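You operate a simulated robot arm through the tools that you are given. There is no shell and no other tool. Be economical: measure what you need, move in short steps, check, and stop when the job is done.

You run a simulated two-armed robot. Do the job below in one go: nothing can be reset, and whatever is moved stays where it is left.

Task
Switch the tester off and cover the test socket with the orange cap.
Fine: power off before the cap goes on; it is in the tester drawer; shut the drawer and the guard again. Set down upright: cap. Where these are worked on the way, their far stop is far enough and under half their travel is too little: guard, tester drawer.

It is judged by the outcome, as a careful person would: the job done as asked, and still so three seconds after it is handed in. It fails if anything else is knocked over, pushed out of place, dropped, spilled or broken. Lids that push on must go on centred and level and be pressed home; caps that screw on are set level and turned clockwise until they are tight.

Robot
Two 7-joint arms with three-finger grippers on one trunk that stands fixed in place. Base frame: the origin is at the foot of the trunk, x ahead of it, y to its left, z up. Lengths are in m, angles in rad, forces in N, time in s.
The left shoulder is at [0.042, 0.154, 1.007], the right one opposite. With the tool pointing down near the work surface each hand reaches from about 0.1 to 0.52 m from the base axis, measured 20 degrees to its own side. Payload 2.69 kg a hand.
The tool frame of a hand sits at the grasp point between the pads (the TCP): z along the fingers, y along the line on which they close. The tips reach 0.029 m beyond it. The gripper opens to 0.12 m. The gripper's body begins 0.078 m behind the TCP.
Orientation is that of the tool frame in the base frame, as a unit quaternion [w, x, y, z]. With the fingers straight down and closing along the base's y, the tool's x points along the base's -x, its y along +y and its z along -z.

Tools
- The arms move only by the tool nudge_tool. It takes "left_rows", "right_rows" or both (then of equal length, played together; a hand with none holds still); each is a list of rows, each a list of 7 numbers: the shift along the tool's x, y, z in units of 30 mm (1.0 is 30 mm), then the turn, a rotation vector about the tool's x, y, z in units of 6 degrees (1.0 is 6 degrees), then the opening, from 0 (shut) to 1 (fully open). In form: [[x, y, z, ax, ay, az, claw], ...]. A call has 1 to 20 rows; each row shifts and turns the commanded pose from where the row before left it, along the tool's axes as they then stand. A call with a number of a shift or a turn outside -1 to 1 is refused whole. Each row takes 0.2 s and may step no farther than 0.05 m and 0.15 rad from the row before; otherwise, or with a gripper value out of range, the whole call is refused. Where a pose cannot be reached the arm comes as near as it can. A force on the tool above 60 N (or 10 N above the force at the start of the call, whichever is more), or a blocked arm, ends the call early, and 0.2 s more pass. Each finger halts on what it meets, pressing with about 41 N; the grip force reading is that of the motor and also rises with nothing between the fingers. The clock runs only during rows and for 0.2 s after the last one: add rows that do not move to give the fingers time. The reply holds the time, the measured pose of the TCP, the force on the tool along the base axes, the opening and the grip force, in the units named above and with some noise, with the torque about the TCP (base axes, N m) and any sound that the robot's microphone picked up.
- Cameras (640 x 400 px; columns grow to the right, rows downward): "scene" is now at [0.1505, 0.0368, 1.1781]; the picture's right is [0.42, -0.91, 0.00], its down [-0.40, -0.18, -0.90] and it looks along [0.82, 0.38, -0.44] (base axes); focal length 217 px, centre (320, 200). "left" rides on the left gripper at [0.063, 0, -0.104] in its tool frame; the picture's right is [0.00, 1.00, 0.00], its down [-0.83, 0.00, -0.56] and it looks along [-0.56, 0.00, 0.83] (tool axes); focal length 275 px, centre (320, 200). "right" rides on the right gripper at [0.063, 0, -0.104] in its tool frame; the picture's right is [0.00, 1.00, 0.00], its down [-0.83, 0.00, -0.56] and it looks along [-0.56, 0.00, 0.83] (tool axes); focal length 275 px, centre (320, 200). There is no depth. A picture from a camera that has moved, and an enlarged one, comes with that camera's place and axes in the base frame and with its lens. The place of the scene camera against the robot may be out by one fixed shift of up to 0.012 m in any direction.
- snapshot(camera): a new picture of that camera. No time passes.
- raise_lower(by): slides the trunk up (or, below 0, down) by that many m; the arms and the scene camera ride with it, the base frame stays. It gives what a move gives, with no picture.
- turn_head(pan, tilt): turns the head with the scene camera to pan (to the left, within 1.396 rad either way) and tilt (down, from -0.506 to 1.204), counted from straight ahead of the robot. It gives what a move gives.
- inspect(camera, box): a new picture of the part [left, top, right, bottom] of that camera's present view, enlarged. No time passes.
- finish_job(): hands the job in; it is judged then, once.

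Go step by step. Nothing tells you positions but the pictures and the camera data: compare them with the known pose of the tool, close in by small moves and look again before you grip or let go. The budget is 120 turns and 94 pictures, counting those below and the enlarged ones. Unless the task says otherwise, let go and move clear before handing in, and close with one line.

The tools are called after "Call:" as name(argument=value, ...) on one line, values as JSON. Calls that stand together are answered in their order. nudge_tool: Moves the arms, as the interface text tells. Its arguments: {"type":"object","properties":{"left_rows":{"type":"array","items":{"type":"array","items":{"type":"number"}}},"right_rows":{"type":"array","items":{"type":"array","items":{"type":"number"}}}},"required":[]} The other tools are called the same way: raise_lower (by) slides the trunk up or down; turn_head (pan, tilt) turns the head that bears the scene camera; snapshot (camera) takes a picture; inspect (camera, box) takes an enlarged picture of a part of a camera's view; finish_job () hands the job in.

At the start:

```text
time_s: 0.0
left_tcp_pos: [0.3833, 0.4042, 1.0327]
left_ee_rot: [-0.001, 0.0, 1.0, 0.0]
left_ft_force: [0.5, 0.6, 0.1]
left_moment: [0.02, -0.01, 0.02]
left_width: 0.1196
left_finger_force: 0.0
right_tcp_pos: [0.3426, 0.0297, 1.0599]
right_ee_rot: [0.0, -0.001, 1.0, 0.001]
right_ft_force: [-0.2, -0.4, 0.1]
right_moment: [0.0, 0.0, -0.01]
right_width: 0.1201
right_finger_force: 0.1
trunk travel left (down, up): [-0.375, 0.063]
head pan, tilt: [0.431, 0.456]
```

scene: 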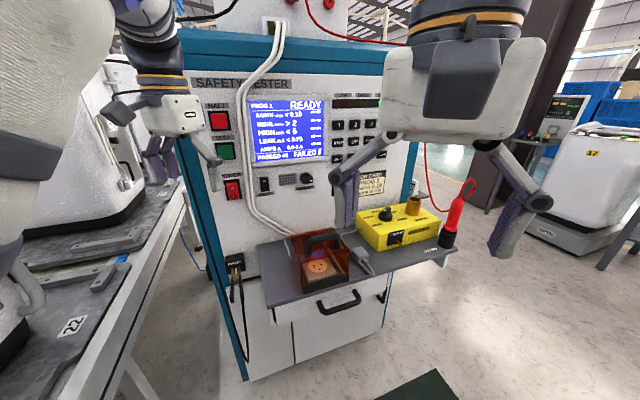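
right: 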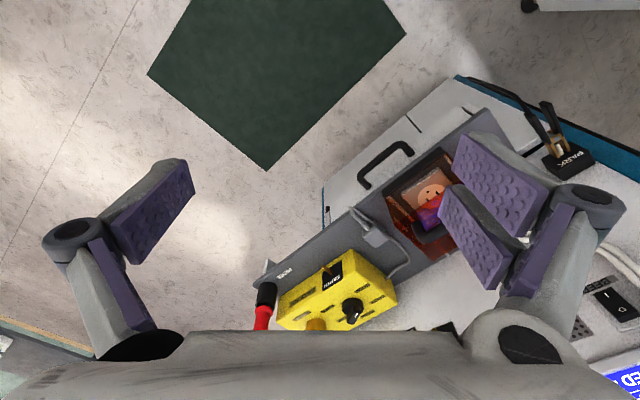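
left: 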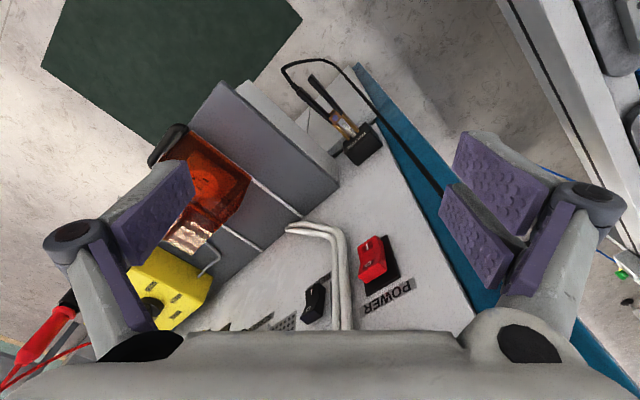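

I see a safety tester with a red rocker power switch, a shelf carrying a guarded test socket (an orange transparent guard with a handle), and a drawer below with a handle. I'll look closer first.

Call:
inspect(camera="scene", box=[200, 150, 340, 240])

Call:
inspect(camera="scene", box=[220, 210, 480, 370])

Call:
inspect(camera="left", box=[120, 50, 440, 350])

Call:
inspect(camera="right", box=[300, 80, 620, 350])

```text
4.44 times, centred on (270, 195) of scene
camera zoom: at [0.1505, 0.0368, 1.1781], right [0.42, -0.91, 0.0], down [-0.4, -0.18, -0.9], along [0.82, 0.38, -0.44], focal length 966 px, centre (542, 222)
```

zoom: 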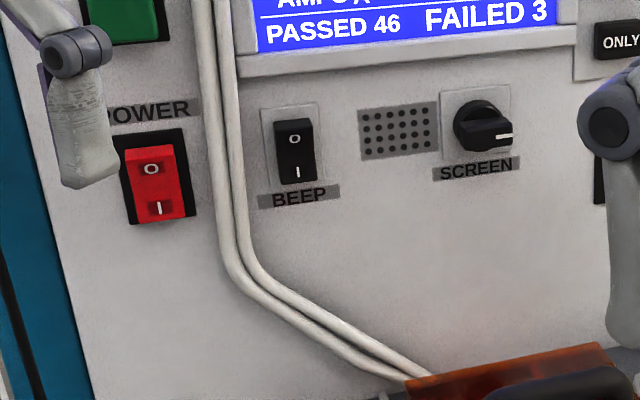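

```text
2.46 times, centred on (350, 290) of scene
camera zoom: at [0.1505, 0.0368, 1.1781], right [0.42, -0.91, 0.0], down [-0.4, -0.18, -0.9], along [0.82, 0.38, -0.44], focal length 535 px, centre (246, -22)
```

zoom: 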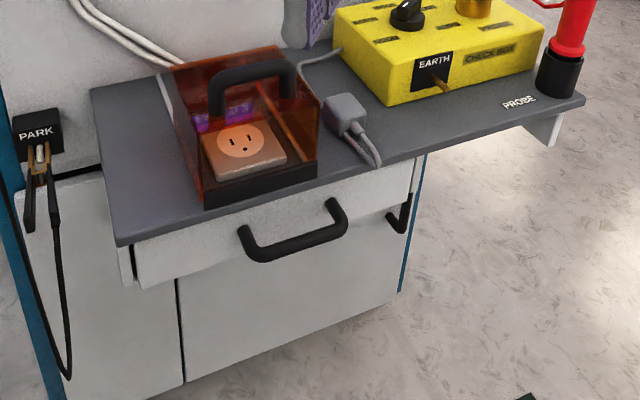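

```text
1.33 times, centred on (280, 200) of left
camera zoom: at [0.322, 0.4036, 1.1349], right [0.0, 1.0, 0.0], down [0.83, 0.0, 0.56], along [0.56, 0.0, -0.83], focal length 367 px, centre (373, 200)
```

zoom: 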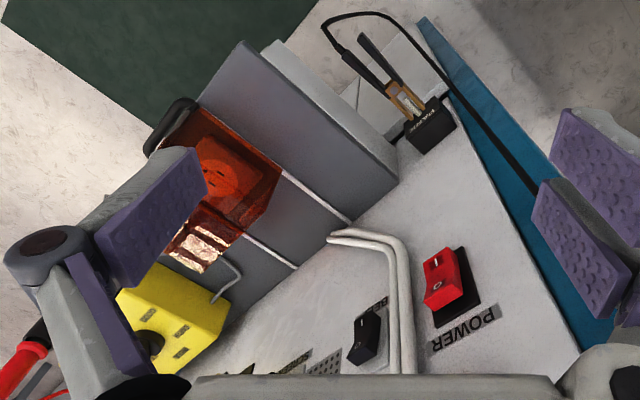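

```text
1.48 times, centred on (460, 215) of right
camera zoom: at [0.2785, 0.0295, 1.1649], right [-0.01, 1.0, 0.0], down [0.83, 0.0, 0.56], along [0.56, 0.01, -0.83], focal length 408 px, centre (113, 178)
```

zoom: 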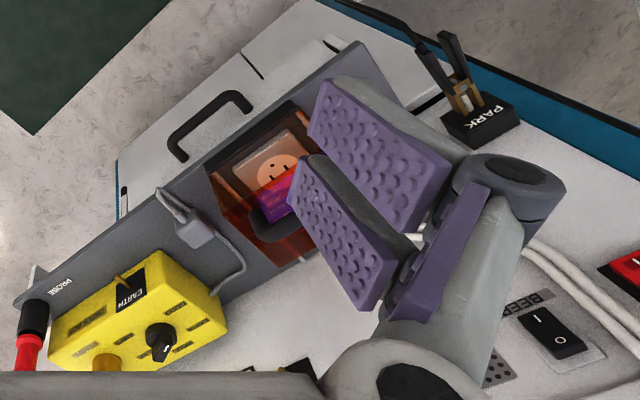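

The panel faces the robot at about 45°, with the power rocker near (0.52, 0.45, 0.945) and the shelf top at z≈0.75. I'll close the left gripper, yaw it to face the panel and pitch it up, so I can press the "O" half.

Call:
nudge_tool(left_rows=[[0, 0, 0, 0, 0, -0.9375, 0], [0, 0, 0, 0, 0, -0.9375, 0], [0, 0, 0, 0, 0, -0.9375, 0], [0, 0, 0, 0, 0, -0.9375, 0], [0, 0, 0, 0, 0, -0.9375, 0], [0, 0, 0, 0, 0, -0.9375, 0], [0, 0, 0, 0, 0, -0.9375, 0], [0, 0, 0, 0, 0, -0.9375, 0], [0, 0, 0, 0, -1, 0, 0], [0, 0, 0, 0, -1, 0, 0], [0, 0, 0, 0, -1, 0, 0], [0, 0, 0, 0, -1, 0, 0], [0, 0, 0, 0, -1, 0, 0], [0, 0, 0, 0, -1, 0, 0], [0, 0, 0, 0, -1, 0, 0], [0, 0, 0, 0, -1, 0, 0], [0, 0, 0, 0, -1, 0, 0], [0, 0, 0, 0, -1, 0, 0]])

Call:
snapshot(camera="left")

Call:
snapshot(camera="scene")

```text
time_s: 3.8
left_tcp_pos: [0.4278, 0.4941, 1.0179]
left_ee_rot: [0.461, -0.332, 0.8, 0.192]
left_ft_force: [0.0, 1.2, -0.2]
left_moment: [0.02, -0.05, -0.02]
left_width: 0.0
left_finger_force: 28.5
left hand out of reach, approached as far as the arm can: row 11, 12, 13, 14, 15, 16, 17, 18
right_tcp_pos: [0.341, 0.0292, 1.0595]
right_ee_rot: [0.0, -0.001, 1.0, 0.001]
right_ft_force: [-0.7, -0.4, 0.1]
right_moment: [0.01, 0.02, -0.02]
right_width: 0.12
right_finger_force: 0.0
trunk travel left (down, up): [-0.375, 0.063]
head pan, tilt: [0.431, 0.456]
```

```text
86 pictures are left
camera left: at [0.3431, 0.4083, 1.0167], right [-0.71, 0.71, 0.0], down [-0.04, -0.05, 1.0], along [0.71, 0.7, 0.07], focal length 275 px, centre (320, 200)
```

left: 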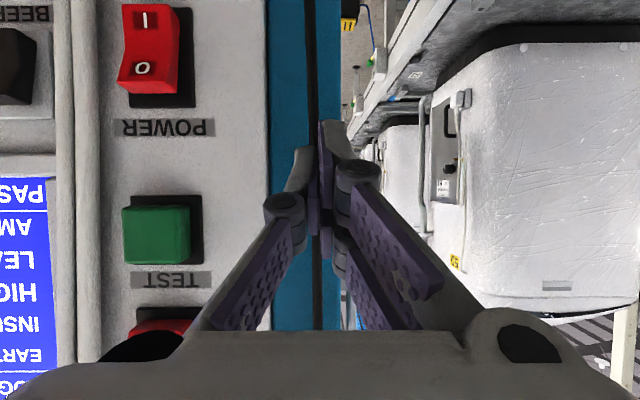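

```text
85 pictures are left
camera scene: at [0.1508, 0.0376, 1.1814], right [0.42, -0.91, 0.0], down [-0.37, -0.17, -0.91], along [0.83, 0.39, -0.41], focal length 217 px, centre (320, 200)
```

scene: 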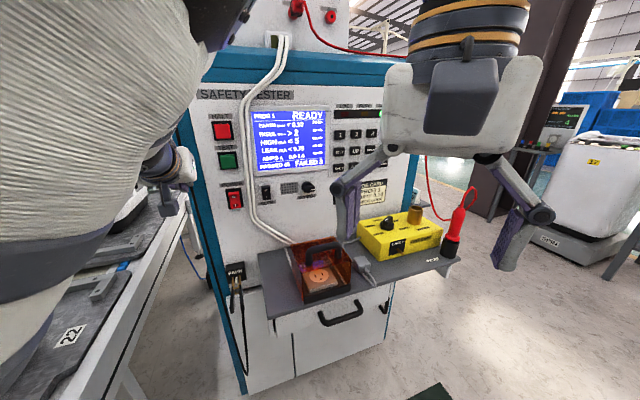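

The arm ended about 30° below horizontal and shifted forward, close to the panel's left edge. I'll first move back and down, then sideways to sit in front of the "O" half at roughly (0.51, 0.447, 0.958).

Call:
nudge_tool(left_rows=[[0.85, 0, 0, 0, 0, 0, 0], [0.85, -0.5, 0, 0, 0, 0, 0], [0, -0.87, 0, 0, 0, 0, 0], [0, -0.87, 0, 0, 0, 0, 0], [0, -0.85, 0, 0, 0, 0, 0]])

Call:
snapshot(camera="left")

```text
time_s: 5.0
left_tcp_pos: [0.4814, 0.4376, 0.9659]
left_ee_rot: [0.458, -0.334, 0.802, 0.191]
left_ft_force: [-17.4, -2.1, -1.5]
left_moment: [-0.14, 0.28, 0.23]
left_width: 0.0058
left_finger_force: 28.7
left hand out of reach, approached as far as the arm can: row 3, 4, 5
right_tcp_pos: [0.3413, 0.031, 1.0602]
right_ee_rot: [0.002, -0.001, 1.0, 0.001]
right_ft_force: [0.2, -0.6, 0.1]
right_moment: [-0.01, -0.03, 0.02]
right_width: 0.1199
right_finger_force: 0.0
trunk travel left (down, up): [-0.375, 0.063]
head pan, tilt: [0.431, 0.456]
```

```text
84 pictures are left
camera left: at [0.3963, 0.3508, 0.9634], right [-0.71, 0.71, 0.0], down [-0.04, -0.04, 1.0], along [0.71, 0.71, 0.06], focal length 275 px, centre (320, 200)
```

left: 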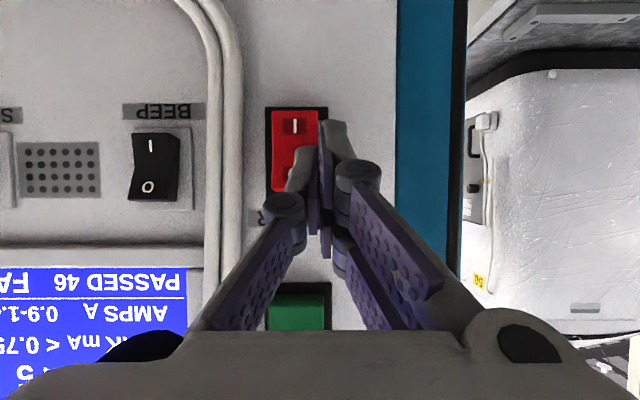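

The fingertip is touching the rocker's left side. I'll back off along the tool axis and then re-approach about 1 cm to the right.

Call:
nudge_tool(left_rows=[[0, 0, -1, 0, 0, 0, 0], [0, 0, 0, 0, 0, 0, 0]])

Call:
snapshot(camera="left")

```text
time_s: 5.6
left_tcp_pos: [0.4807, 0.4366, 0.9707]
left_ee_rot: [0.462, -0.33, 0.801, 0.189]
left_ft_force: [-2.9, -0.9, 2.6]
left_moment: [0.02, -0.03, 0.05]
left_width: 0.0003
left_finger_force: 28.8
left hand out of reach, approached as far as the arm can: row 1
right_tcp_pos: [0.3418, 0.0305, 1.0594]
right_ee_rot: [0.001, -0.002, 1.0, 0.001]
right_ft_force: [0.0, 0.4, 0.6]
right_moment: [-0.01, -0.01, 0.03]
right_width: 0.12
right_finger_force: 0.0
trunk travel left (down, up): [-0.375, 0.063]
head pan, tilt: [0.431, 0.456]
```

```text
83 pictures are left
camera left: at [0.3952, 0.3499, 0.9677], right [-0.7, 0.71, 0.0], down [-0.05, -0.05, 1.0], along [0.71, 0.7, 0.06], focal length 275 px, centre (320, 200)
```

left: 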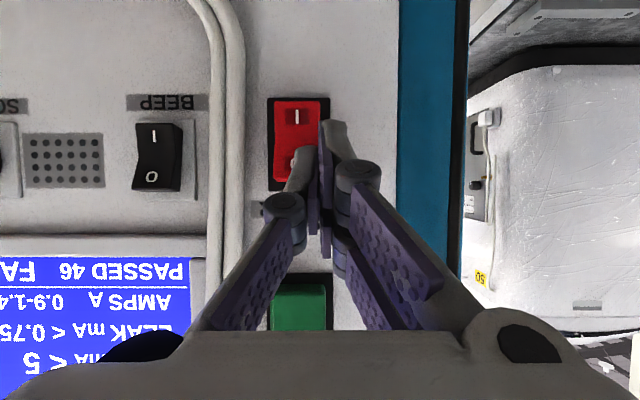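

The arm can't fold any closer at this pitch. I'll tilt the fingers back down about 24° so the hand can retreat.

Call:
nudge_tool(left_rows=[[0, 0, 0, 0, 1, 0, 0], [0, 0, 0, 0, 1, 0, 0], [0, 0, 0, 0, 1, 0, 0], [0, 0, 0, 0, 1, 0, 0], [0, 0, 0, 0, 0, 0, 0]])

Call:
snapshot(camera="left")

```text
time_s: 6.8
left_tcp_pos: [0.4822, 0.4393, 0.9747]
left_ee_rot: [0.325, -0.355, 0.868, 0.124]
left_ft_force: [-21.2, 27.1, 21.5]
left_moment: [0.74, -0.47, 0.91]
left_width: 0.0
left_finger_force: 28.5
left hand out of reach, approached as far as the arm can: row 2
right_tcp_pos: [0.3393, 0.0313, 1.0615]
right_ee_rot: [0.003, -0.001, 1.0, 0.0]
right_ft_force: [0.1, 0.5, -0.6]
right_moment: [-0.01, 0.02, 0.04]
right_width: 0.1199
right_finger_force: 0.0
trunk travel left (down, up): [-0.375, 0.063]
head pan, tilt: [0.431, 0.456]
```

```text
82 pictures are left
camera left: at [0.3996, 0.3581, 1.0124], right [-0.69, 0.72, -0.01], down [0.18, 0.19, 0.96], along [0.7, 0.67, -0.27], focal length 275 px, centre (320, 200)
```

left: 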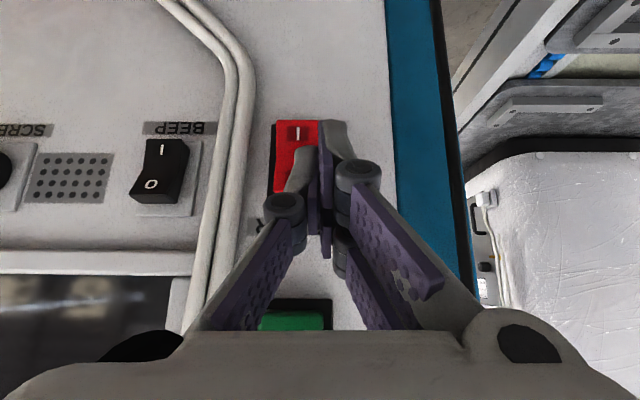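

The screen has gone dark, so the rocker has flipped to off. I'm still pressing, so I'll retract and check.

Call:
nudge_tool(left_rows=[[0, 0, -1, 0, 0, 0, 0], [0, 0, -1, 0, 0, 0, 0], [0, 0, -1, 0, 0, 0, 0], [0, 0, 0, 0, 0, 0, 0]])

Call:
snapshot(camera="left")

Call:
snapshot(camera="scene")

```text
time_s: 7.8
left_tcp_pos: [0.4753, 0.4333, 1.0317]
left_ee_rot: [0.32, -0.353, 0.871, 0.12]
left_ft_force: [-0.2, -0.1, -0.4]
left_moment: [0.01, -0.04, 0.04]
left_width: 0.0001
left_finger_force: 28.5
left hand out of reach, approached as far as the arm can: row 1, 2, 3
right_tcp_pos: [0.342, 0.0298, 1.0592]
right_ee_rot: [0.001, -0.002, 1.0, 0.001]
right_ft_force: [-0.8, -0.2, -0.3]
right_moment: [-0.01, 0.02, 0.01]
right_width: 0.1199
right_finger_force: 0.1
trunk travel left (down, up): [-0.375, 0.063]
head pan, tilt: [0.431, 0.456]
```

```text
81 pictures are left
camera left: at [0.3918, 0.3533, 1.0704], right [-0.69, 0.72, -0.01], down [0.2, 0.2, 0.96], along [0.7, 0.66, -0.28], focal length 275 px, centre (320, 200)
```

left: 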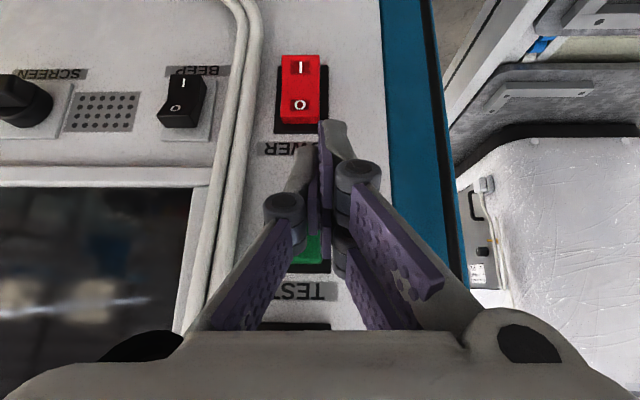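

```text
80 pictures are left
camera scene: at [0.1505, 0.0381, 1.1799], right [0.43, -0.9, 0.0], down [-0.38, -0.18, -0.91], along [0.82, 0.39, -0.42], focal length 217 px, centre (320, 200)
```

scene: 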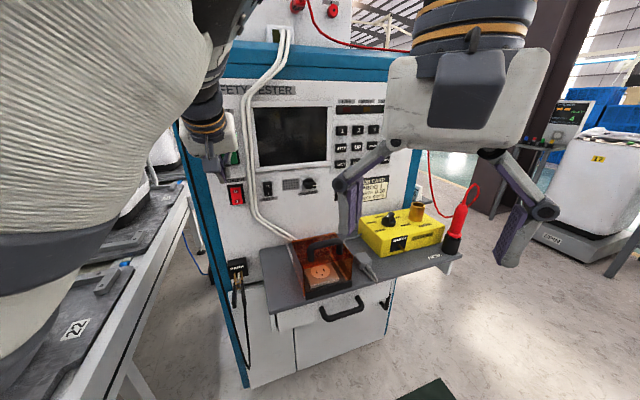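

Power is off. Next I'll turn the left hand back to pointing straight down, clear of the panel, and then study the guard and drawer.

Call:
nudge_tool(left_rows=[[0, 0, 0, 0, 1, 0, 0], [0, 0, 0, 0, 1, 0, 0], [0, 0, 0, 0, 1, 0, 0], [0, 0, 0, 0, 1, 0, 0], [0, 0, 0, 0, 1, 0, 0], [0, 0, 0, 0, 1, 0, 0], [0, 0, 0, 0, 0, 0, 0]])

Call:
snapshot(camera="left")

```text
time_s: 9.4
left_tcp_pos: [0.4738, 0.4322, 1.0309]
left_ee_rot: [0.035, -0.373, 0.927, 0.005]
left_ft_force: [-1.8, -1.9, -0.2]
left_moment: [0.22, -0.28, 0.03]
left_width: 0.0001
left_finger_force: 28.5
right_tcp_pos: [0.3419, 0.03, 1.0595]
right_ee_rot: [0.001, -0.001, 1.0, 0.002]
right_ft_force: [0.0, 0.1, -0.4]
right_moment: [-0.03, 0.0, 0.0]
right_width: 0.1198
right_finger_force: 0.0
trunk travel left (down, up): [-0.375, 0.063]
head pan, tilt: [0.431, 0.456]
heard: click
```

```text
79 pictures are left
camera left: at [0.4235, 0.3851, 1.131], right [-0.69, 0.72, -0.02], down [0.57, 0.55, 0.61], along [0.45, 0.41, -0.79], focal length 275 px, centre (320, 200)
```

left: 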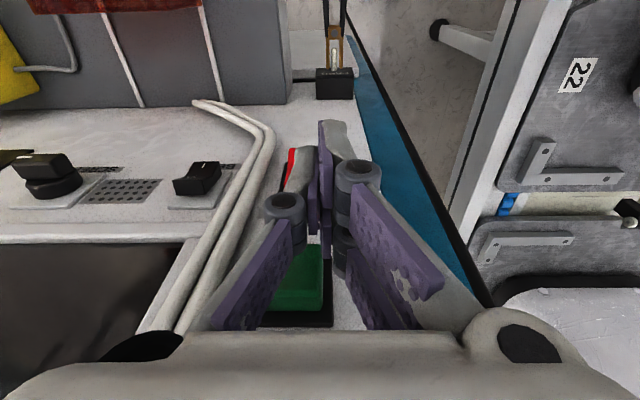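

I heard a click, so I may have brushed a panel button. The screen is still dark. I'll back away from the panel and check.

Call:
nudge_tool(left_rows=[[1, 0, 0, 0, 0, 0, 0], [1, 0, 0, 0, 0, 0, 0], [1, 0, 0, 0, 0, 0, 0], [1, 0, 0, 0, 0, 0, 0], [0, 0, 0, 0, 0, 0, 0]])

Call:
snapshot(camera="left")

Call:
inspect(camera="scene", box=[180, 90, 340, 210])

```text
time_s: 10.6
left_tcp_pos: [0.3871, 0.35, 1.0235]
left_ee_rot: [0.035, -0.372, 0.928, 0.006]
left_ft_force: [0.4, -0.8, -0.4]
left_moment: [0.0, 0.02, -0.01]
left_width: 0.0001
left_finger_force: 28.1
right_tcp_pos: [0.3404, 0.0295, 1.0589]
right_ee_rot: [-0.001, -0.001, 1.0, 0.002]
right_ft_force: [1.2, -1.3, 0.5]
right_moment: [0.01, 0.0, 0.04]
right_width: 0.12
right_finger_force: 0.0
trunk travel left (down, up): [-0.375, 0.063]
head pan, tilt: [0.431, 0.456]
```

```text
78 pictures are left
camera left: at [0.3368, 0.3021, 1.1224], right [-0.69, 0.73, -0.02], down [0.57, 0.55, 0.61], along [0.45, 0.41, -0.79], focal length 275 px, centre (320, 200)
```

left: 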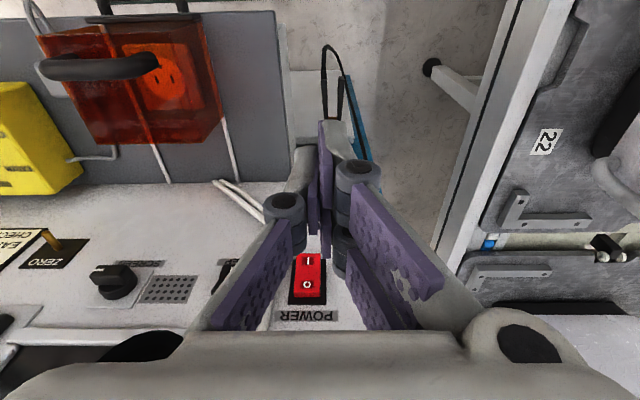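

```text
3.33 times, centred on (260, 150) of scene
camera zoom: at [0.1507, 0.0375, 1.1804], right [0.42, -0.91, 0.0], down [-0.38, -0.18, -0.91], along [0.82, 0.38, -0.42], focal length 724 px, centre (520, 367)
```

zoom: 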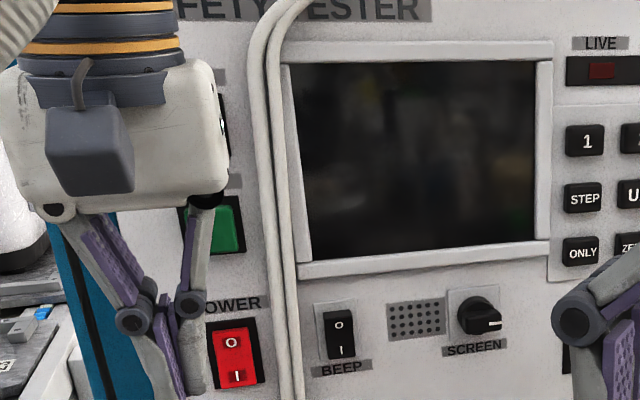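

Power remains off. I'll move the right hand aside and bring the left hand over in front of the guard to look at it.

Call:
nudge_tool(left_rows=[[0, 0, 0, 0, 0, 0, 0], [0, 0, 0, 0, 0, 0, 0], [0.5, -1, 0, 0, 0, 0, 0.0], [0.5, -1, 0, 0, 0, 0, 0.0], [0, -1, 0, 0, 0, 0, 0], [0, -1, 0, 0, 0, 0, 0], [0, -1, 0, 0, 0, 0, 0]], right_rows=[[0, -1, 0, 0, 0, 0, 1], [0, -1, 0, 0, 0, 0, 1], [0, -1, 0, 0, 0, 0, 1], [0, -1, 0, 0, 0, 0, 1], [0, -1, 0, 0, 0, 0, 1], [0, -1, 0, 0, 0, 0, 1], [0, -1, 0, 0, 0, 0, 1]])

Call:
snapshot(camera="left")

Call:
snapshot(camera="scene")

Call:
snapshot(camera="right")

```text
time_s: 12.2
left_tcp_pos: [0.4898, 0.2374, 1.0266]
left_ee_rot: [0.035, -0.372, 0.927, 0.006]
left_ft_force: [0.1, -0.4, -0.6]
left_moment: [-0.01, -0.01, 0.01]
left_width: 0.0002
left_finger_force: 27.9
left hand out of reach, approached as far as the arm can: row 3, 4
right_tcp_pos: [0.3411, -0.1818, 1.0588]
right_ee_rot: [0.0, -0.001, 1.0, 0.001]
right_ft_force: [0.2, 0.8, -0.6]
right_moment: [0.02, -0.03, -0.01]
right_width: 0.12
right_finger_force: 0.1
trunk travel left (down, up): [-0.375, 0.063]
head pan, tilt: [0.431, 0.456]
```

```text
76 pictures are left
camera left: at [0.4389, 0.1896, 1.1249], right [-0.69, 0.73, -0.01], down [0.57, 0.55, 0.61], along [0.45, 0.41, -0.79], focal length 275 px, centre (320, 200)
```

left: 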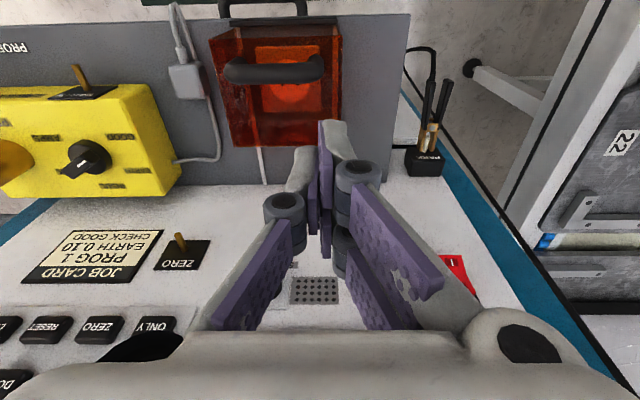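

```text
75 pictures are left
camera scene: at [0.1508, 0.0364, 1.1781], right [0.42, -0.91, 0.0], down [-0.4, -0.18, -0.9], along [0.82, 0.38, -0.44], focal length 217 px, centre (320, 200)
```

scene: 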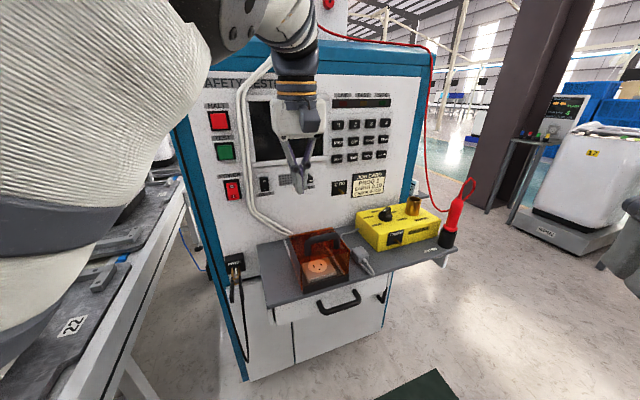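

```text
74 pictures are left
camera right: at [0.2784, -0.1812, 1.163], right [-0.01, 1.0, 0.0], down [0.83, 0.0, 0.56], along [0.56, 0.01, -0.83], focal length 275 px, centre (320, 200)
```

right: 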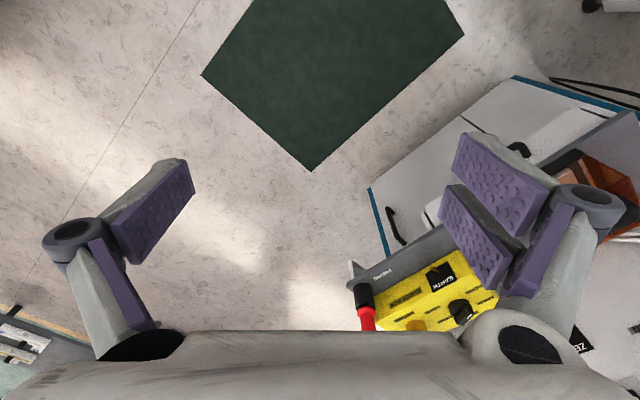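

I'll zoom in on the guard and the handle from both cameras.

Call:
inspect(camera="left", box=[170, 0, 410, 190])

Call:
inspect(camera="scene", box=[255, 220, 405, 320])

```text
2.11 times, centred on (290, 95) of left
camera zoom: at [0.4389, 0.1896, 1.1249], right [-0.69, 0.73, -0.01], down [0.57, 0.55, 0.61], along [0.45, 0.41, -0.79], focal length 580 px, centre (383, 421)
```

zoom: 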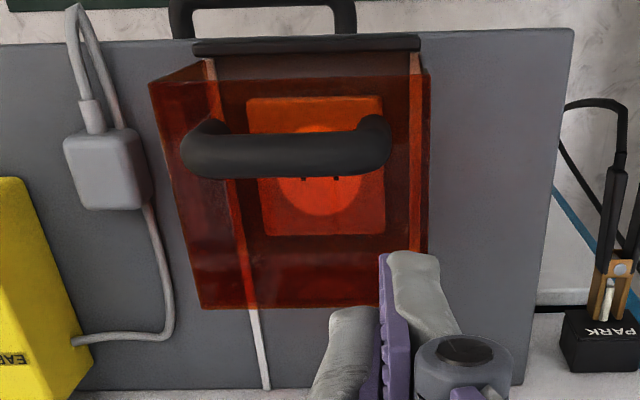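

```text
4.00 times, centred on (330, 270) of scene
camera zoom: at [0.1508, 0.0364, 1.1781], right [0.42, -0.91, 0.0], down [-0.4, -0.18, -0.9], along [0.82, 0.38, -0.44], focal length 869 px, centre (280, -80)
```

zoom: 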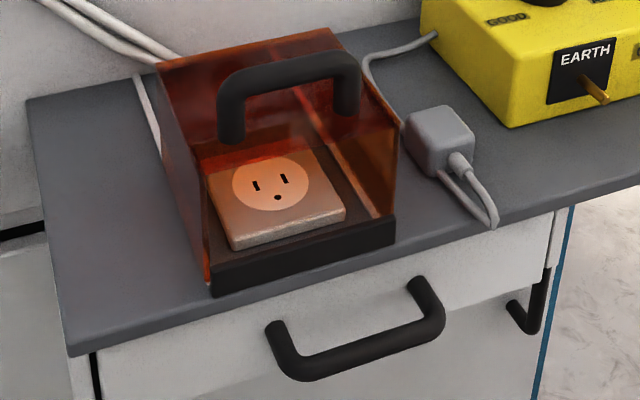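

The guard is an orange hood on two white rails, with a cross handle at about d=0.50, z=0.875. It should slide back toward the panel. The drawer handle is near (0.504, 0.147, 0.71). I'll lower the left hand in front of the guard handle.

Call:
nudge_tool(left_rows=[[0, -0.45, 0.4, 0, 0.67, -0.2, 0], [0, -0.45, 0.5, 0, 0, 0, 0], [0, -0.45, 0.7, 0, 0, 0, 0], [0.5, 0, 0.5, 0, 0, 0, 0], [0.6, 0, 0.2, 0, 0, 0, 0], [0.6, 0, 0, 0, 0, 0, 0], [0, 0, 0, 0, 0, 0, 0]])

Call:
snapshot(camera="left")

Call:
inspect(camera="scene", box=[235, 140, 425, 320])

```text
time_s: 13.8
left_tcp_pos: [0.4829, 0.1738, 0.9574]
left_ee_rot: [0.003, -0.383, 0.924, -0.007]
left_ft_force: [0.5, -0.3, -0.1]
left_moment: [0.01, 0.03, -0.01]
left_width: 0.0
left_finger_force: 28.4
right_tcp_pos: [0.3418, -0.1794, 1.0579]
right_ee_rot: [0.0, 0.0, 1.0, 0.001]
right_ft_force: [0.1, 0.1, 0.8]
right_moment: [0.02, 0.02, 0.02]
right_width: 0.1201
right_finger_force: 0.1
trunk travel left (down, up): [-0.375, 0.063]
head pan, tilt: [0.431, 0.456]
```

```text
71 pictures are left
camera left: at [0.4385, 0.1302, 1.0605], right [-0.7, 0.71, -0.02], down [0.58, 0.59, 0.56], along [0.4, 0.38, -0.83], focal length 275 px, centre (320, 200)
```

left: 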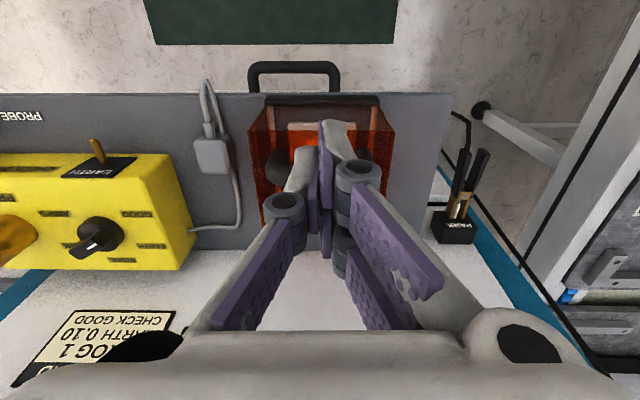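

```text
2.22 times, centred on (330, 230) of scene
camera zoom: at [0.1506, 0.0369, 1.1781], right [0.42, -0.91, 0.0], down [-0.4, -0.18, -0.9], along [0.82, 0.38, -0.44], focal length 483 px, centre (298, 133)
```

zoom: 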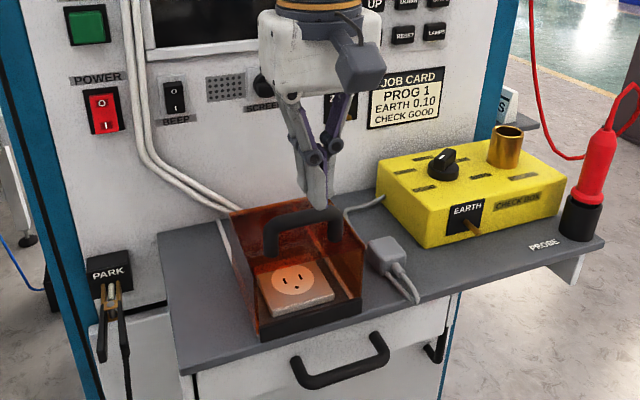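

The hand is aligned with the handle centre and about 1 cm in front of it. I'll descend 6 cm and then push the guard back gently.

Call:
nudge_tool(left_rows=[[0.1, 0, 0.7, 0, 0, 0, 0], [0, 0, 0.7, 0, 0, 0, 0], [0, 0, 0.65, 0, 0, 0, 0], [0, 0, 0, 0, 0, 0, 0]])

Call:
inspect(camera="scene", box=[235, 180, 405, 320])

Call:
snapshot(camera="left")

```text
time_s: 14.8
left_tcp_pos: [0.4815, 0.1698, 0.8961]
left_ee_rot: [0.004, -0.383, 0.924, -0.008]
left_ft_force: [0.2, 0.0, 0.2]
left_moment: [-0.01, 0.0, -0.02]
left_width: 0.0
left_finger_force: 28.1
right_tcp_pos: [0.3418, -0.1803, 1.0582]
right_ee_rot: [0.0, 0.0, 1.0, 0.001]
right_ft_force: [-0.1, 0.3, 0.0]
right_moment: [0.03, -0.01, 0.0]
right_width: 0.1201
right_finger_force: 0.1
trunk travel left (down, up): [-0.375, 0.063]
head pan, tilt: [0.431, 0.456]
```

```text
2.86 times, centred on (320, 250) of scene
camera zoom: at [0.1505, 0.0368, 1.1782], right [0.42, -0.91, 0.0], down [-0.4, -0.18, -0.9], along [0.82, 0.38, -0.44], focal length 621 px, centre (320, 57)
```

zoom: 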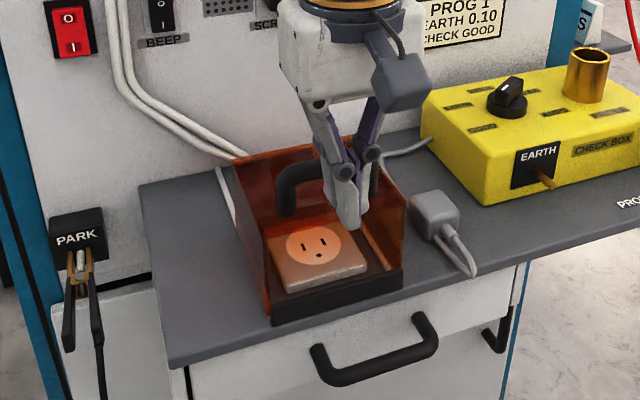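

```text
68 pictures are left
camera left: at [0.4375, 0.1261, 0.9996], right [-0.7, 0.71, -0.02], down [0.58, 0.59, 0.56], along [0.4, 0.38, -0.83], focal length 275 px, centre (320, 200)
```

left: 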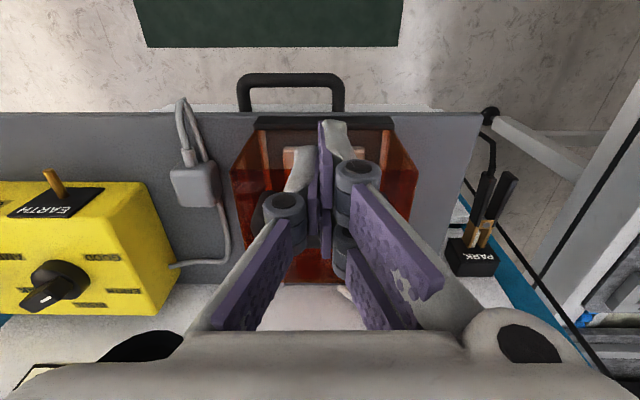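

I'll push the guard handle back toward the panel.

Call:
nudge_tool(left_rows=[[-0.4, 0, 0, 0, 0, 0, 0], [-0.4, 0, 0, 0, 0, 0, 0], [-0.4, 0, 0, 0, 0, 0, 0], [-0.4, 0, 0, 0, 0, 0, 0], [0, 0, 0, 0, 0, 0, 0]])

Call:
inspect(camera="scene", box=[235, 180, 405, 320])

```text
time_s: 16.0
left_tcp_pos: [0.5147, 0.2037, 0.8951]
left_ee_rot: [0.003, -0.382, 0.924, -0.007]
left_ft_force: [1.4, -0.4, 0.3]
left_moment: [-0.01, -0.02, -0.03]
left_width: 0.0
left_finger_force: 28.6
right_tcp_pos: [0.341, -0.181, 1.0589]
right_ee_rot: [0.0, -0.001, 1.0, 0.0]
right_ft_force: [-0.4, -0.4, -0.2]
right_moment: [-0.02, 0.03, -0.01]
right_width: 0.1203
right_finger_force: 0.0
trunk travel left (down, up): [-0.375, 0.063]
head pan, tilt: [0.431, 0.456]
```

```text
2.86 times, centred on (320, 250) of scene
camera zoom: at [0.1505, 0.0368, 1.1781], right [0.42, -0.91, 0.0], down [-0.4, -0.18, -0.9], along [0.82, 0.38, -0.44], focal length 621 px, centre (320, 57)
```

zoom: 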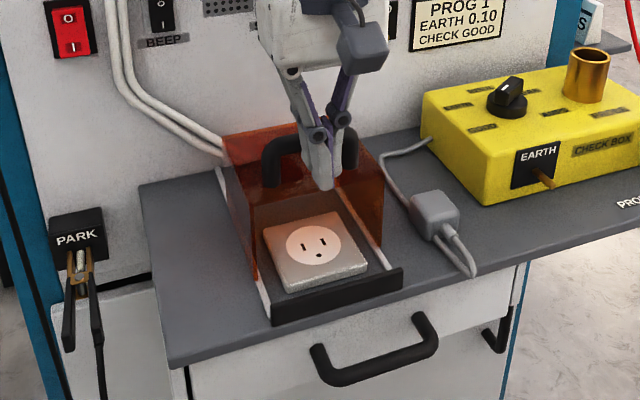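

It slides easily, and the socket is already uncovered. I'll keep pushing to its far stop.

Call:
nudge_tool(left_rows=[[-0.4, 0, 0, 0, 0, 0, 0], [-0.4, 0, 0, 0, 0, 0, 0], [-0.4, 0, 0, 0, 0, 0, 0], [-0.4, 0, 0, 0, 0, 0, 0], [-0.3, 0, 0, 0, 0, 0, 0], [0, 0, 0, 0, 0, 0, 0]])

Call:
inspect(camera="scene", box=[235, 180, 405, 320])

```text
time_s: 17.4
left_tcp_pos: [0.5566, 0.2443, 0.8964]
left_ee_rot: [0.003, -0.383, 0.924, -0.007]
left_ft_force: [0.5, -0.1, 0.7]
left_moment: [-0.04, 0.01, 0.0]
left_width: 0.0
left_finger_force: 27.9
right_tcp_pos: [0.3424, -0.1809, 1.0586]
right_ee_rot: [0.0, -0.001, 1.0, 0.001]
right_ft_force: [0.6, 0.6, -0.1]
right_moment: [-0.01, 0.02, 0.01]
right_width: 0.12
right_finger_force: 0.0
trunk travel left (down, up): [-0.375, 0.063]
head pan, tilt: [0.431, 0.456]
```

```text
2.86 times, centred on (320, 250) of scene
camera zoom: at [0.1505, 0.0368, 1.1782], right [0.42, -0.91, 0.0], down [-0.4, -0.18, -0.9], along [0.82, 0.38, -0.44], focal length 621 px, centre (320, 57)
```

zoom: 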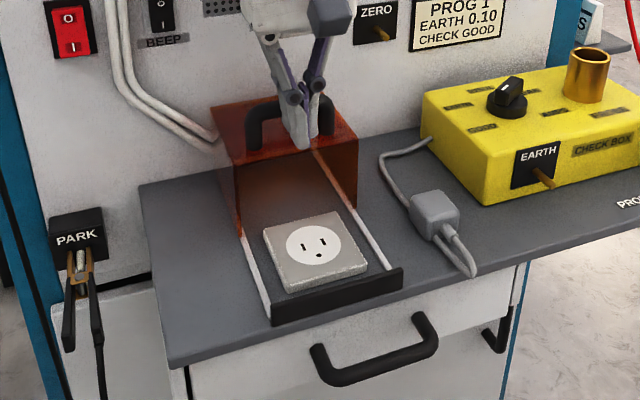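

I'll push a bit further to find the stop.

Call:
nudge_tool(left_rows=[[-0.3, 0, 0, 0, 0, 0, 0], [-0.3, 0, 0, 0, 0, 0, 0], [0, 0, 0, 0, 0, 0, 0]])

Call:
inspect(camera="scene", box=[235, 180, 405, 320])

```text
time_s: 18.2
left_tcp_pos: [0.5663, 0.2543, 0.896]
left_ee_rot: [0.001, -0.382, 0.924, -0.007]
left_ft_force: [-15.4, -11.6, -2.6]
left_moment: [-0.17, 0.29, 0.08]
left_width: 0.0002
left_finger_force: 28.6
right_tcp_pos: [0.3413, -0.1813, 1.0582]
right_ee_rot: [0.001, 0.0, 1.0, 0.003]
right_ft_force: [0.1, -0.4, -1.3]
right_moment: [0.01, -0.04, 0.0]
right_width: 0.1203
right_finger_force: 0.1
trunk travel left (down, up): [-0.375, 0.063]
head pan, tilt: [0.431, 0.456]
```

```text
2.86 times, centred on (320, 250) of scene
camera zoom: at [0.1491, 0.0357, 1.1783], right [0.42, -0.91, 0.0], down [-0.4, -0.18, -0.9], along [0.82, 0.38, -0.44], focal length 621 px, centre (320, 57)
```

zoom: 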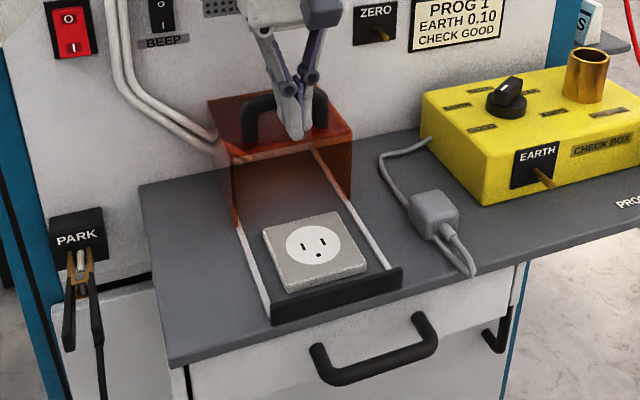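

The guard is at its far stop with the socket exposed. Now I'll back the left hand off, raise it and yaw it 90° so the fingers can straddle the drawer handle.

Call:
nudge_tool(left_rows=[[0.7, 0, 0, 0, 0, 0, 0], [0.5, 0, -0.6, 0, 0, 0, 0], [0.6, 0, -0.8, 0, 0, 0, 0], [0.6, 0, -0.5, 0, 0, 0, 0], [0.7, 0, 0, 0, 0, 0, 0], [0, 0, 0, 0, 0, 1, 0], [0, 0, 0, 0, 0, 1, 0], [0, 0, 0, 0, 0, 1, 0], [0, 0, 0, 0, 0, 1, 0], [0, 0, 0, 0, 0, 1, 0], [0, 0, 0, 0, 0, 1, 0], [0, 0, 0, 0, 0, 1, 0], [0, 0, 0, 0, 0, 1, 0], [0, 0, 0, 0, 0, 1, 0], [0, 0, 0, 0, 0, 1, 0], [0, 0, 0, 0, 0, 1, 0], [0, 0, 0, 0, 0, 1, 0.3], [0, 0, 0, 0, 0, 1, 0.4], [0, 0, 0, 0, 0, 1, 0.5], [0, 0, 0, 0, 0, 1, 0.5]])

Call:
snapshot(camera="left")

Call:
snapshot(camera="scene")

```text
time_s: 22.4
left_tcp_pos: [0.5016, 0.1921, 0.9531]
left_ee_rot: [0.007, 0.383, 0.924, -0.003]
left_ft_force: [-0.7, 0.4, 0.1]
left_moment: [-0.02, 0.02, 0.02]
left_width: 0.0598
left_finger_force: 0.0
right_tcp_pos: [0.3426, -0.1809, 1.0583]
right_ee_rot: [0.0, -0.001, 1.0, 0.0]
right_ft_force: [0.1, -0.5, 0.3]
right_moment: [-0.01, 0.0, -0.04]
right_width: 0.1202
right_finger_force: 0.0
trunk travel left (down, up): [-0.375, 0.063]
head pan, tilt: [0.431, 0.456]
```

```text
64 pictures are left
camera left: at [0.4578, 0.238, 1.0546], right [0.71, 0.7, 0.0], down [0.58, -0.59, 0.57], along [0.4, -0.41, -0.82], focal length 275 px, centre (320, 200)
```

left: 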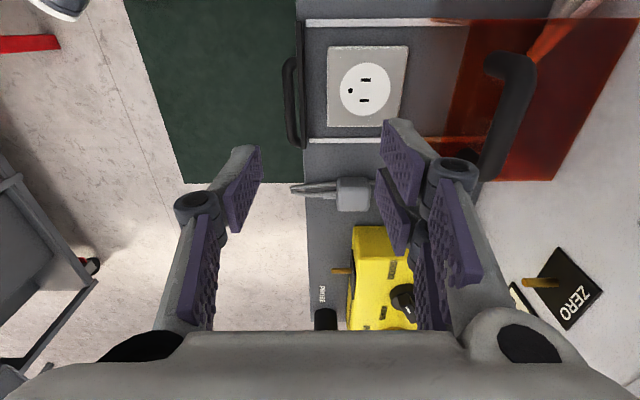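

```text
63 pictures are left
camera scene: at [0.1506, 0.0369, 1.1781], right [0.42, -0.91, 0.0], down [-0.4, -0.18, -0.9], along [0.82, 0.38, -0.44], focal length 217 px, centre (320, 200)
```

scene: 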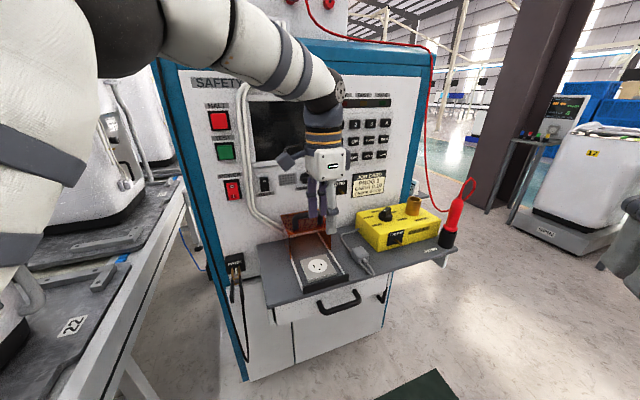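

From here I can see the socket centre at about (0.534, 0.222) and the drawer handle at about (0.498, 0.149). I'll move the left hand back in front of the drawer and tilt it forward about 45°.

Call:
nudge_tool(left_rows=[[-0.5, -1, 0.2, 0, 0, 0, 0.5], [-0.5, -1, 0.4, 0, 0, 0, 0.5], [0, -1, 0.4, 0, 0, 0, 0.5], [0, 0, 1, 0, 0, 0, 0.5], [0, 0, 1, 0, 0, 0, 0.5], [0, 0, 1, 0, 0, 0, 0.5], [0, 0, 1, 0, 0, 0, 0.5], [0, 0, 0, -1, 0, 0, 0.5], [0, 0, 0, -1, 0, 0, 0.5], [0, 0, 0, -1, 0, 0, 0.5], [0, 0, 0, -1, 0, 0, 0.5], [0, 0, 0, -1, 0, 0, 0.5], [0, 0, 0, -1, 0, 0, 0.5], [0, 0, 0, -1, 0, 0, 0.5], [0, 0, 0, 0, 0, 0, 0.5]])

Call:
snapshot(camera="left")

Call:
inspect(camera="scene", box=[235, 200, 425, 340])

```text
time_s: 25.6
left_tcp_pos: [0.461, 0.106, 0.8018]
left_ee_rot: [0.144, 0.354, 0.864, 0.328]
left_ft_force: [-0.7, -0.8, 0.3]
left_moment: [-0.01, -0.01, 0.02]
left_width: 0.06
left_finger_force: 0.0
right_tcp_pos: [0.3411, -0.1802, 1.0578]
right_ee_rot: [0.0, -0.001, 1.0, 0.002]
right_ft_force: [0.1, -0.4, -0.2]
right_moment: [-0.01, 0.0, 0.06]
right_width: 0.12
right_finger_force: 0.1
trunk travel left (down, up): [-0.375, 0.063]
head pan, tilt: [0.431, 0.456]
```

```text
62 pictures are left
camera left: at [0.3677, 0.1013, 0.8786], right [0.52, 0.53, 0.67], down [0.32, -0.85, 0.42], along [0.79, -0.01, -0.61], focal length 275 px, centre (320, 200)
```

left: 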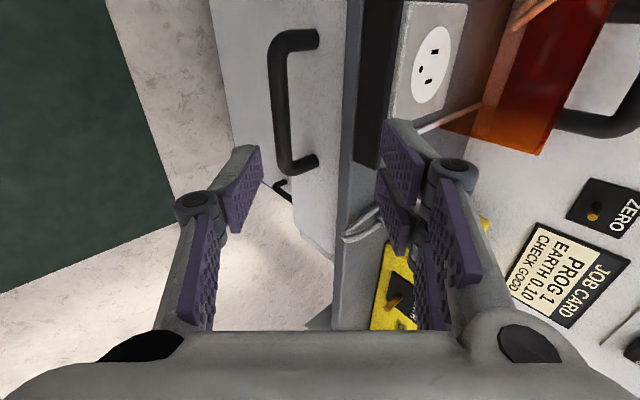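

```text
2.86 times, centred on (330, 270) of scene
camera zoom: at [0.1505, 0.0368, 1.1781], right [0.42, -0.91, 0.0], down [-0.4, -0.18, -0.9], along [0.82, 0.38, -0.44], focal length 621 px, centre (291, 0)
```

zoom: 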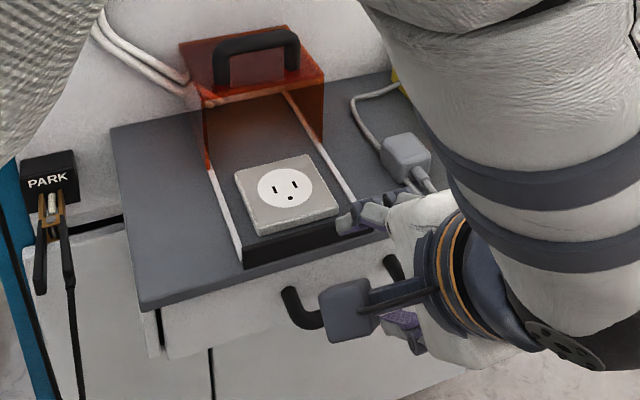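

The handle bar is at about d=0.456, a=0.25, z=0.692. I'll narrow the opening and move in two thirds of the way, then look again.

Call:
nudge_tool(left_rows=[[0, -0.55, 0, 0, 0, 0, 0.35], [0, -0.54, 0, 0, 0, 0, 0.35], [0, 0, 0.8, 0, 0, 0, 0.35], [0, 0, 0.8, 0, 0, 0, 0.35], [0, 0, 0.8, 0, 0, 0, 0.35], [0, 0, 0, 0, 0, 0, 0.35]])

Call:
snapshot(camera="left")

```text
time_s: 27.0
left_tcp_pos: [0.4794, 0.1235, 0.7278]
left_ee_rot: [0.144, 0.354, 0.864, 0.327]
left_ft_force: [0.2, -0.7, 0.1]
left_moment: [0.01, -0.03, 0.04]
left_width: 0.042
left_finger_force: 0.1
right_tcp_pos: [0.3413, -0.1805, 1.058]
right_ee_rot: [0.0, 0.0, 1.0, 0.001]
right_ft_force: [-0.4, 0.4, 0.7]
right_moment: [0.01, 0.0, 0.02]
right_width: 0.1198
right_finger_force: 0.0
trunk travel left (down, up): [-0.375, 0.063]
head pan, tilt: [0.431, 0.456]
```

```text
60 pictures are left
camera left: at [0.3858, 0.1192, 0.8044], right [0.52, 0.53, 0.67], down [0.32, -0.85, 0.42], along [0.79, -0.01, -0.61], focal length 275 px, centre (320, 200)
```

left: 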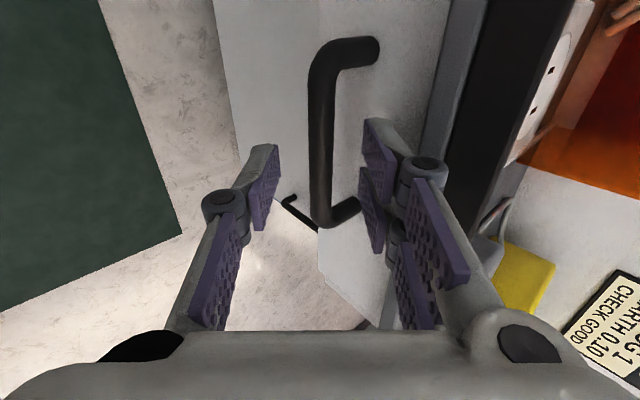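

The bar is centred between the fingers. I'll advance 4.2 cm and close on it.

Call:
nudge_tool(left_rows=[[0, 0, 0.7, 0, 0, 0, 0.35], [0, 0, 0.7, 0, 0, 0, 0.35], [0, 0, 0, 0, 0, 0, 0.35], [0, 0, 0, 0, 0, 0, 0], [0, 0, 0, 0, 0, 0, 0], [0, 0, 0, 0, 0, 0, 0]])

Call:
snapshot(camera="left")

```text
time_s: 28.4
left_tcp_pos: [0.5002, 0.1441, 0.6966]
left_ee_rot: [0.144, 0.351, 0.865, 0.328]
left_ft_force: [6.7, -4.9, 6.8]
left_moment: [-0.11, 0.15, -0.8]
left_width: 0.0121
left_finger_force: 39.2
right_tcp_pos: [0.3413, -0.1806, 1.0578]
right_ee_rot: [0.0, -0.001, 1.0, 0.002]
right_ft_force: [0.2, 1.0, 0.3]
right_moment: [-0.01, 0.01, -0.02]
right_width: 0.1198
right_finger_force: 0.0
trunk travel left (down, up): [-0.375, 0.063]
head pan, tilt: [0.431, 0.456]
```

```text
59 pictures are left
camera left: at [0.4068, 0.14, 0.7725], right [0.52, 0.53, 0.67], down [0.32, -0.84, 0.43], along [0.79, 0.0, -0.61], focal length 275 px, centre (320, 200)
```

left: 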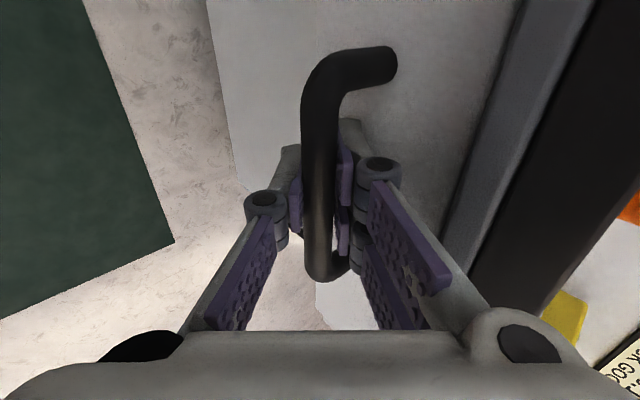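

The bar is gripped. I'll pull the drawer straight out, horizontally toward the robot.

Call:
nudge_tool(left_rows=[[0, -0.3, -0.27, 0, 0, 0, 0], [0, -0.45, -0.405, 0, 0, 0, 0], [0, -0.45, -0.405, 0, 0, 0, 0], [0, -0.45, -0.405, 0, 0, 0, 0], [0, -0.45, -0.405, 0, 0, 0, 0], [0, -0.45, -0.405, 0, 0, 0, 0], [0, 0, 0, 0, 0, 0, 0]])

Call:
snapshot(camera="scene")

Call:
snapshot(camera="left")

```text
time_s: 30.0
left_tcp_pos: [0.4257, 0.072, 0.6968]
left_ee_rot: [0.141, 0.349, 0.867, 0.326]
left_ft_force: [9.3, -9.6, -5.1]
left_moment: [0.72, 0.58, -0.26]
left_width: 0.0125
left_finger_force: 38.5
right_tcp_pos: [0.3433, -0.1809, 1.0577]
right_ee_rot: [-0.002, -0.001, 1.0, 0.002]
right_ft_force: [-0.1, 0.9, 0.6]
right_moment: [0.0, 0.03, 0.01]
right_width: 0.12
right_finger_force: 0.0
trunk travel left (down, up): [-0.375, 0.063]
head pan, tilt: [0.431, 0.456]
```

```text
58 pictures are left
camera scene: at [0.1518, 0.036, 1.1778], right [0.42, -0.91, 0.0], down [-0.4, -0.18, -0.9], along [0.82, 0.38, -0.44], focal length 217 px, centre (320, 200)
```

scene: 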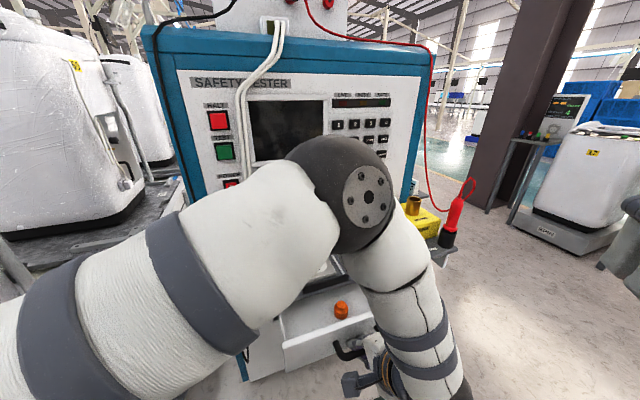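

```text
57 pictures are left
camera left: at [0.3333, 0.066, 0.773], right [0.52, 0.54, 0.66], down [0.33, -0.84, 0.43], along [0.79, 0.0, -0.61], focal length 275 px, centre (320, 200)
```

left: 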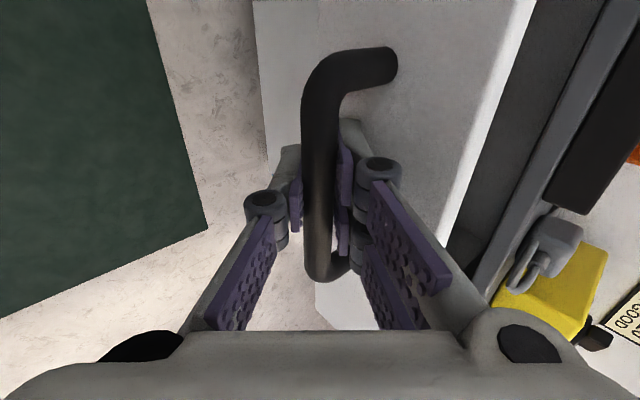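

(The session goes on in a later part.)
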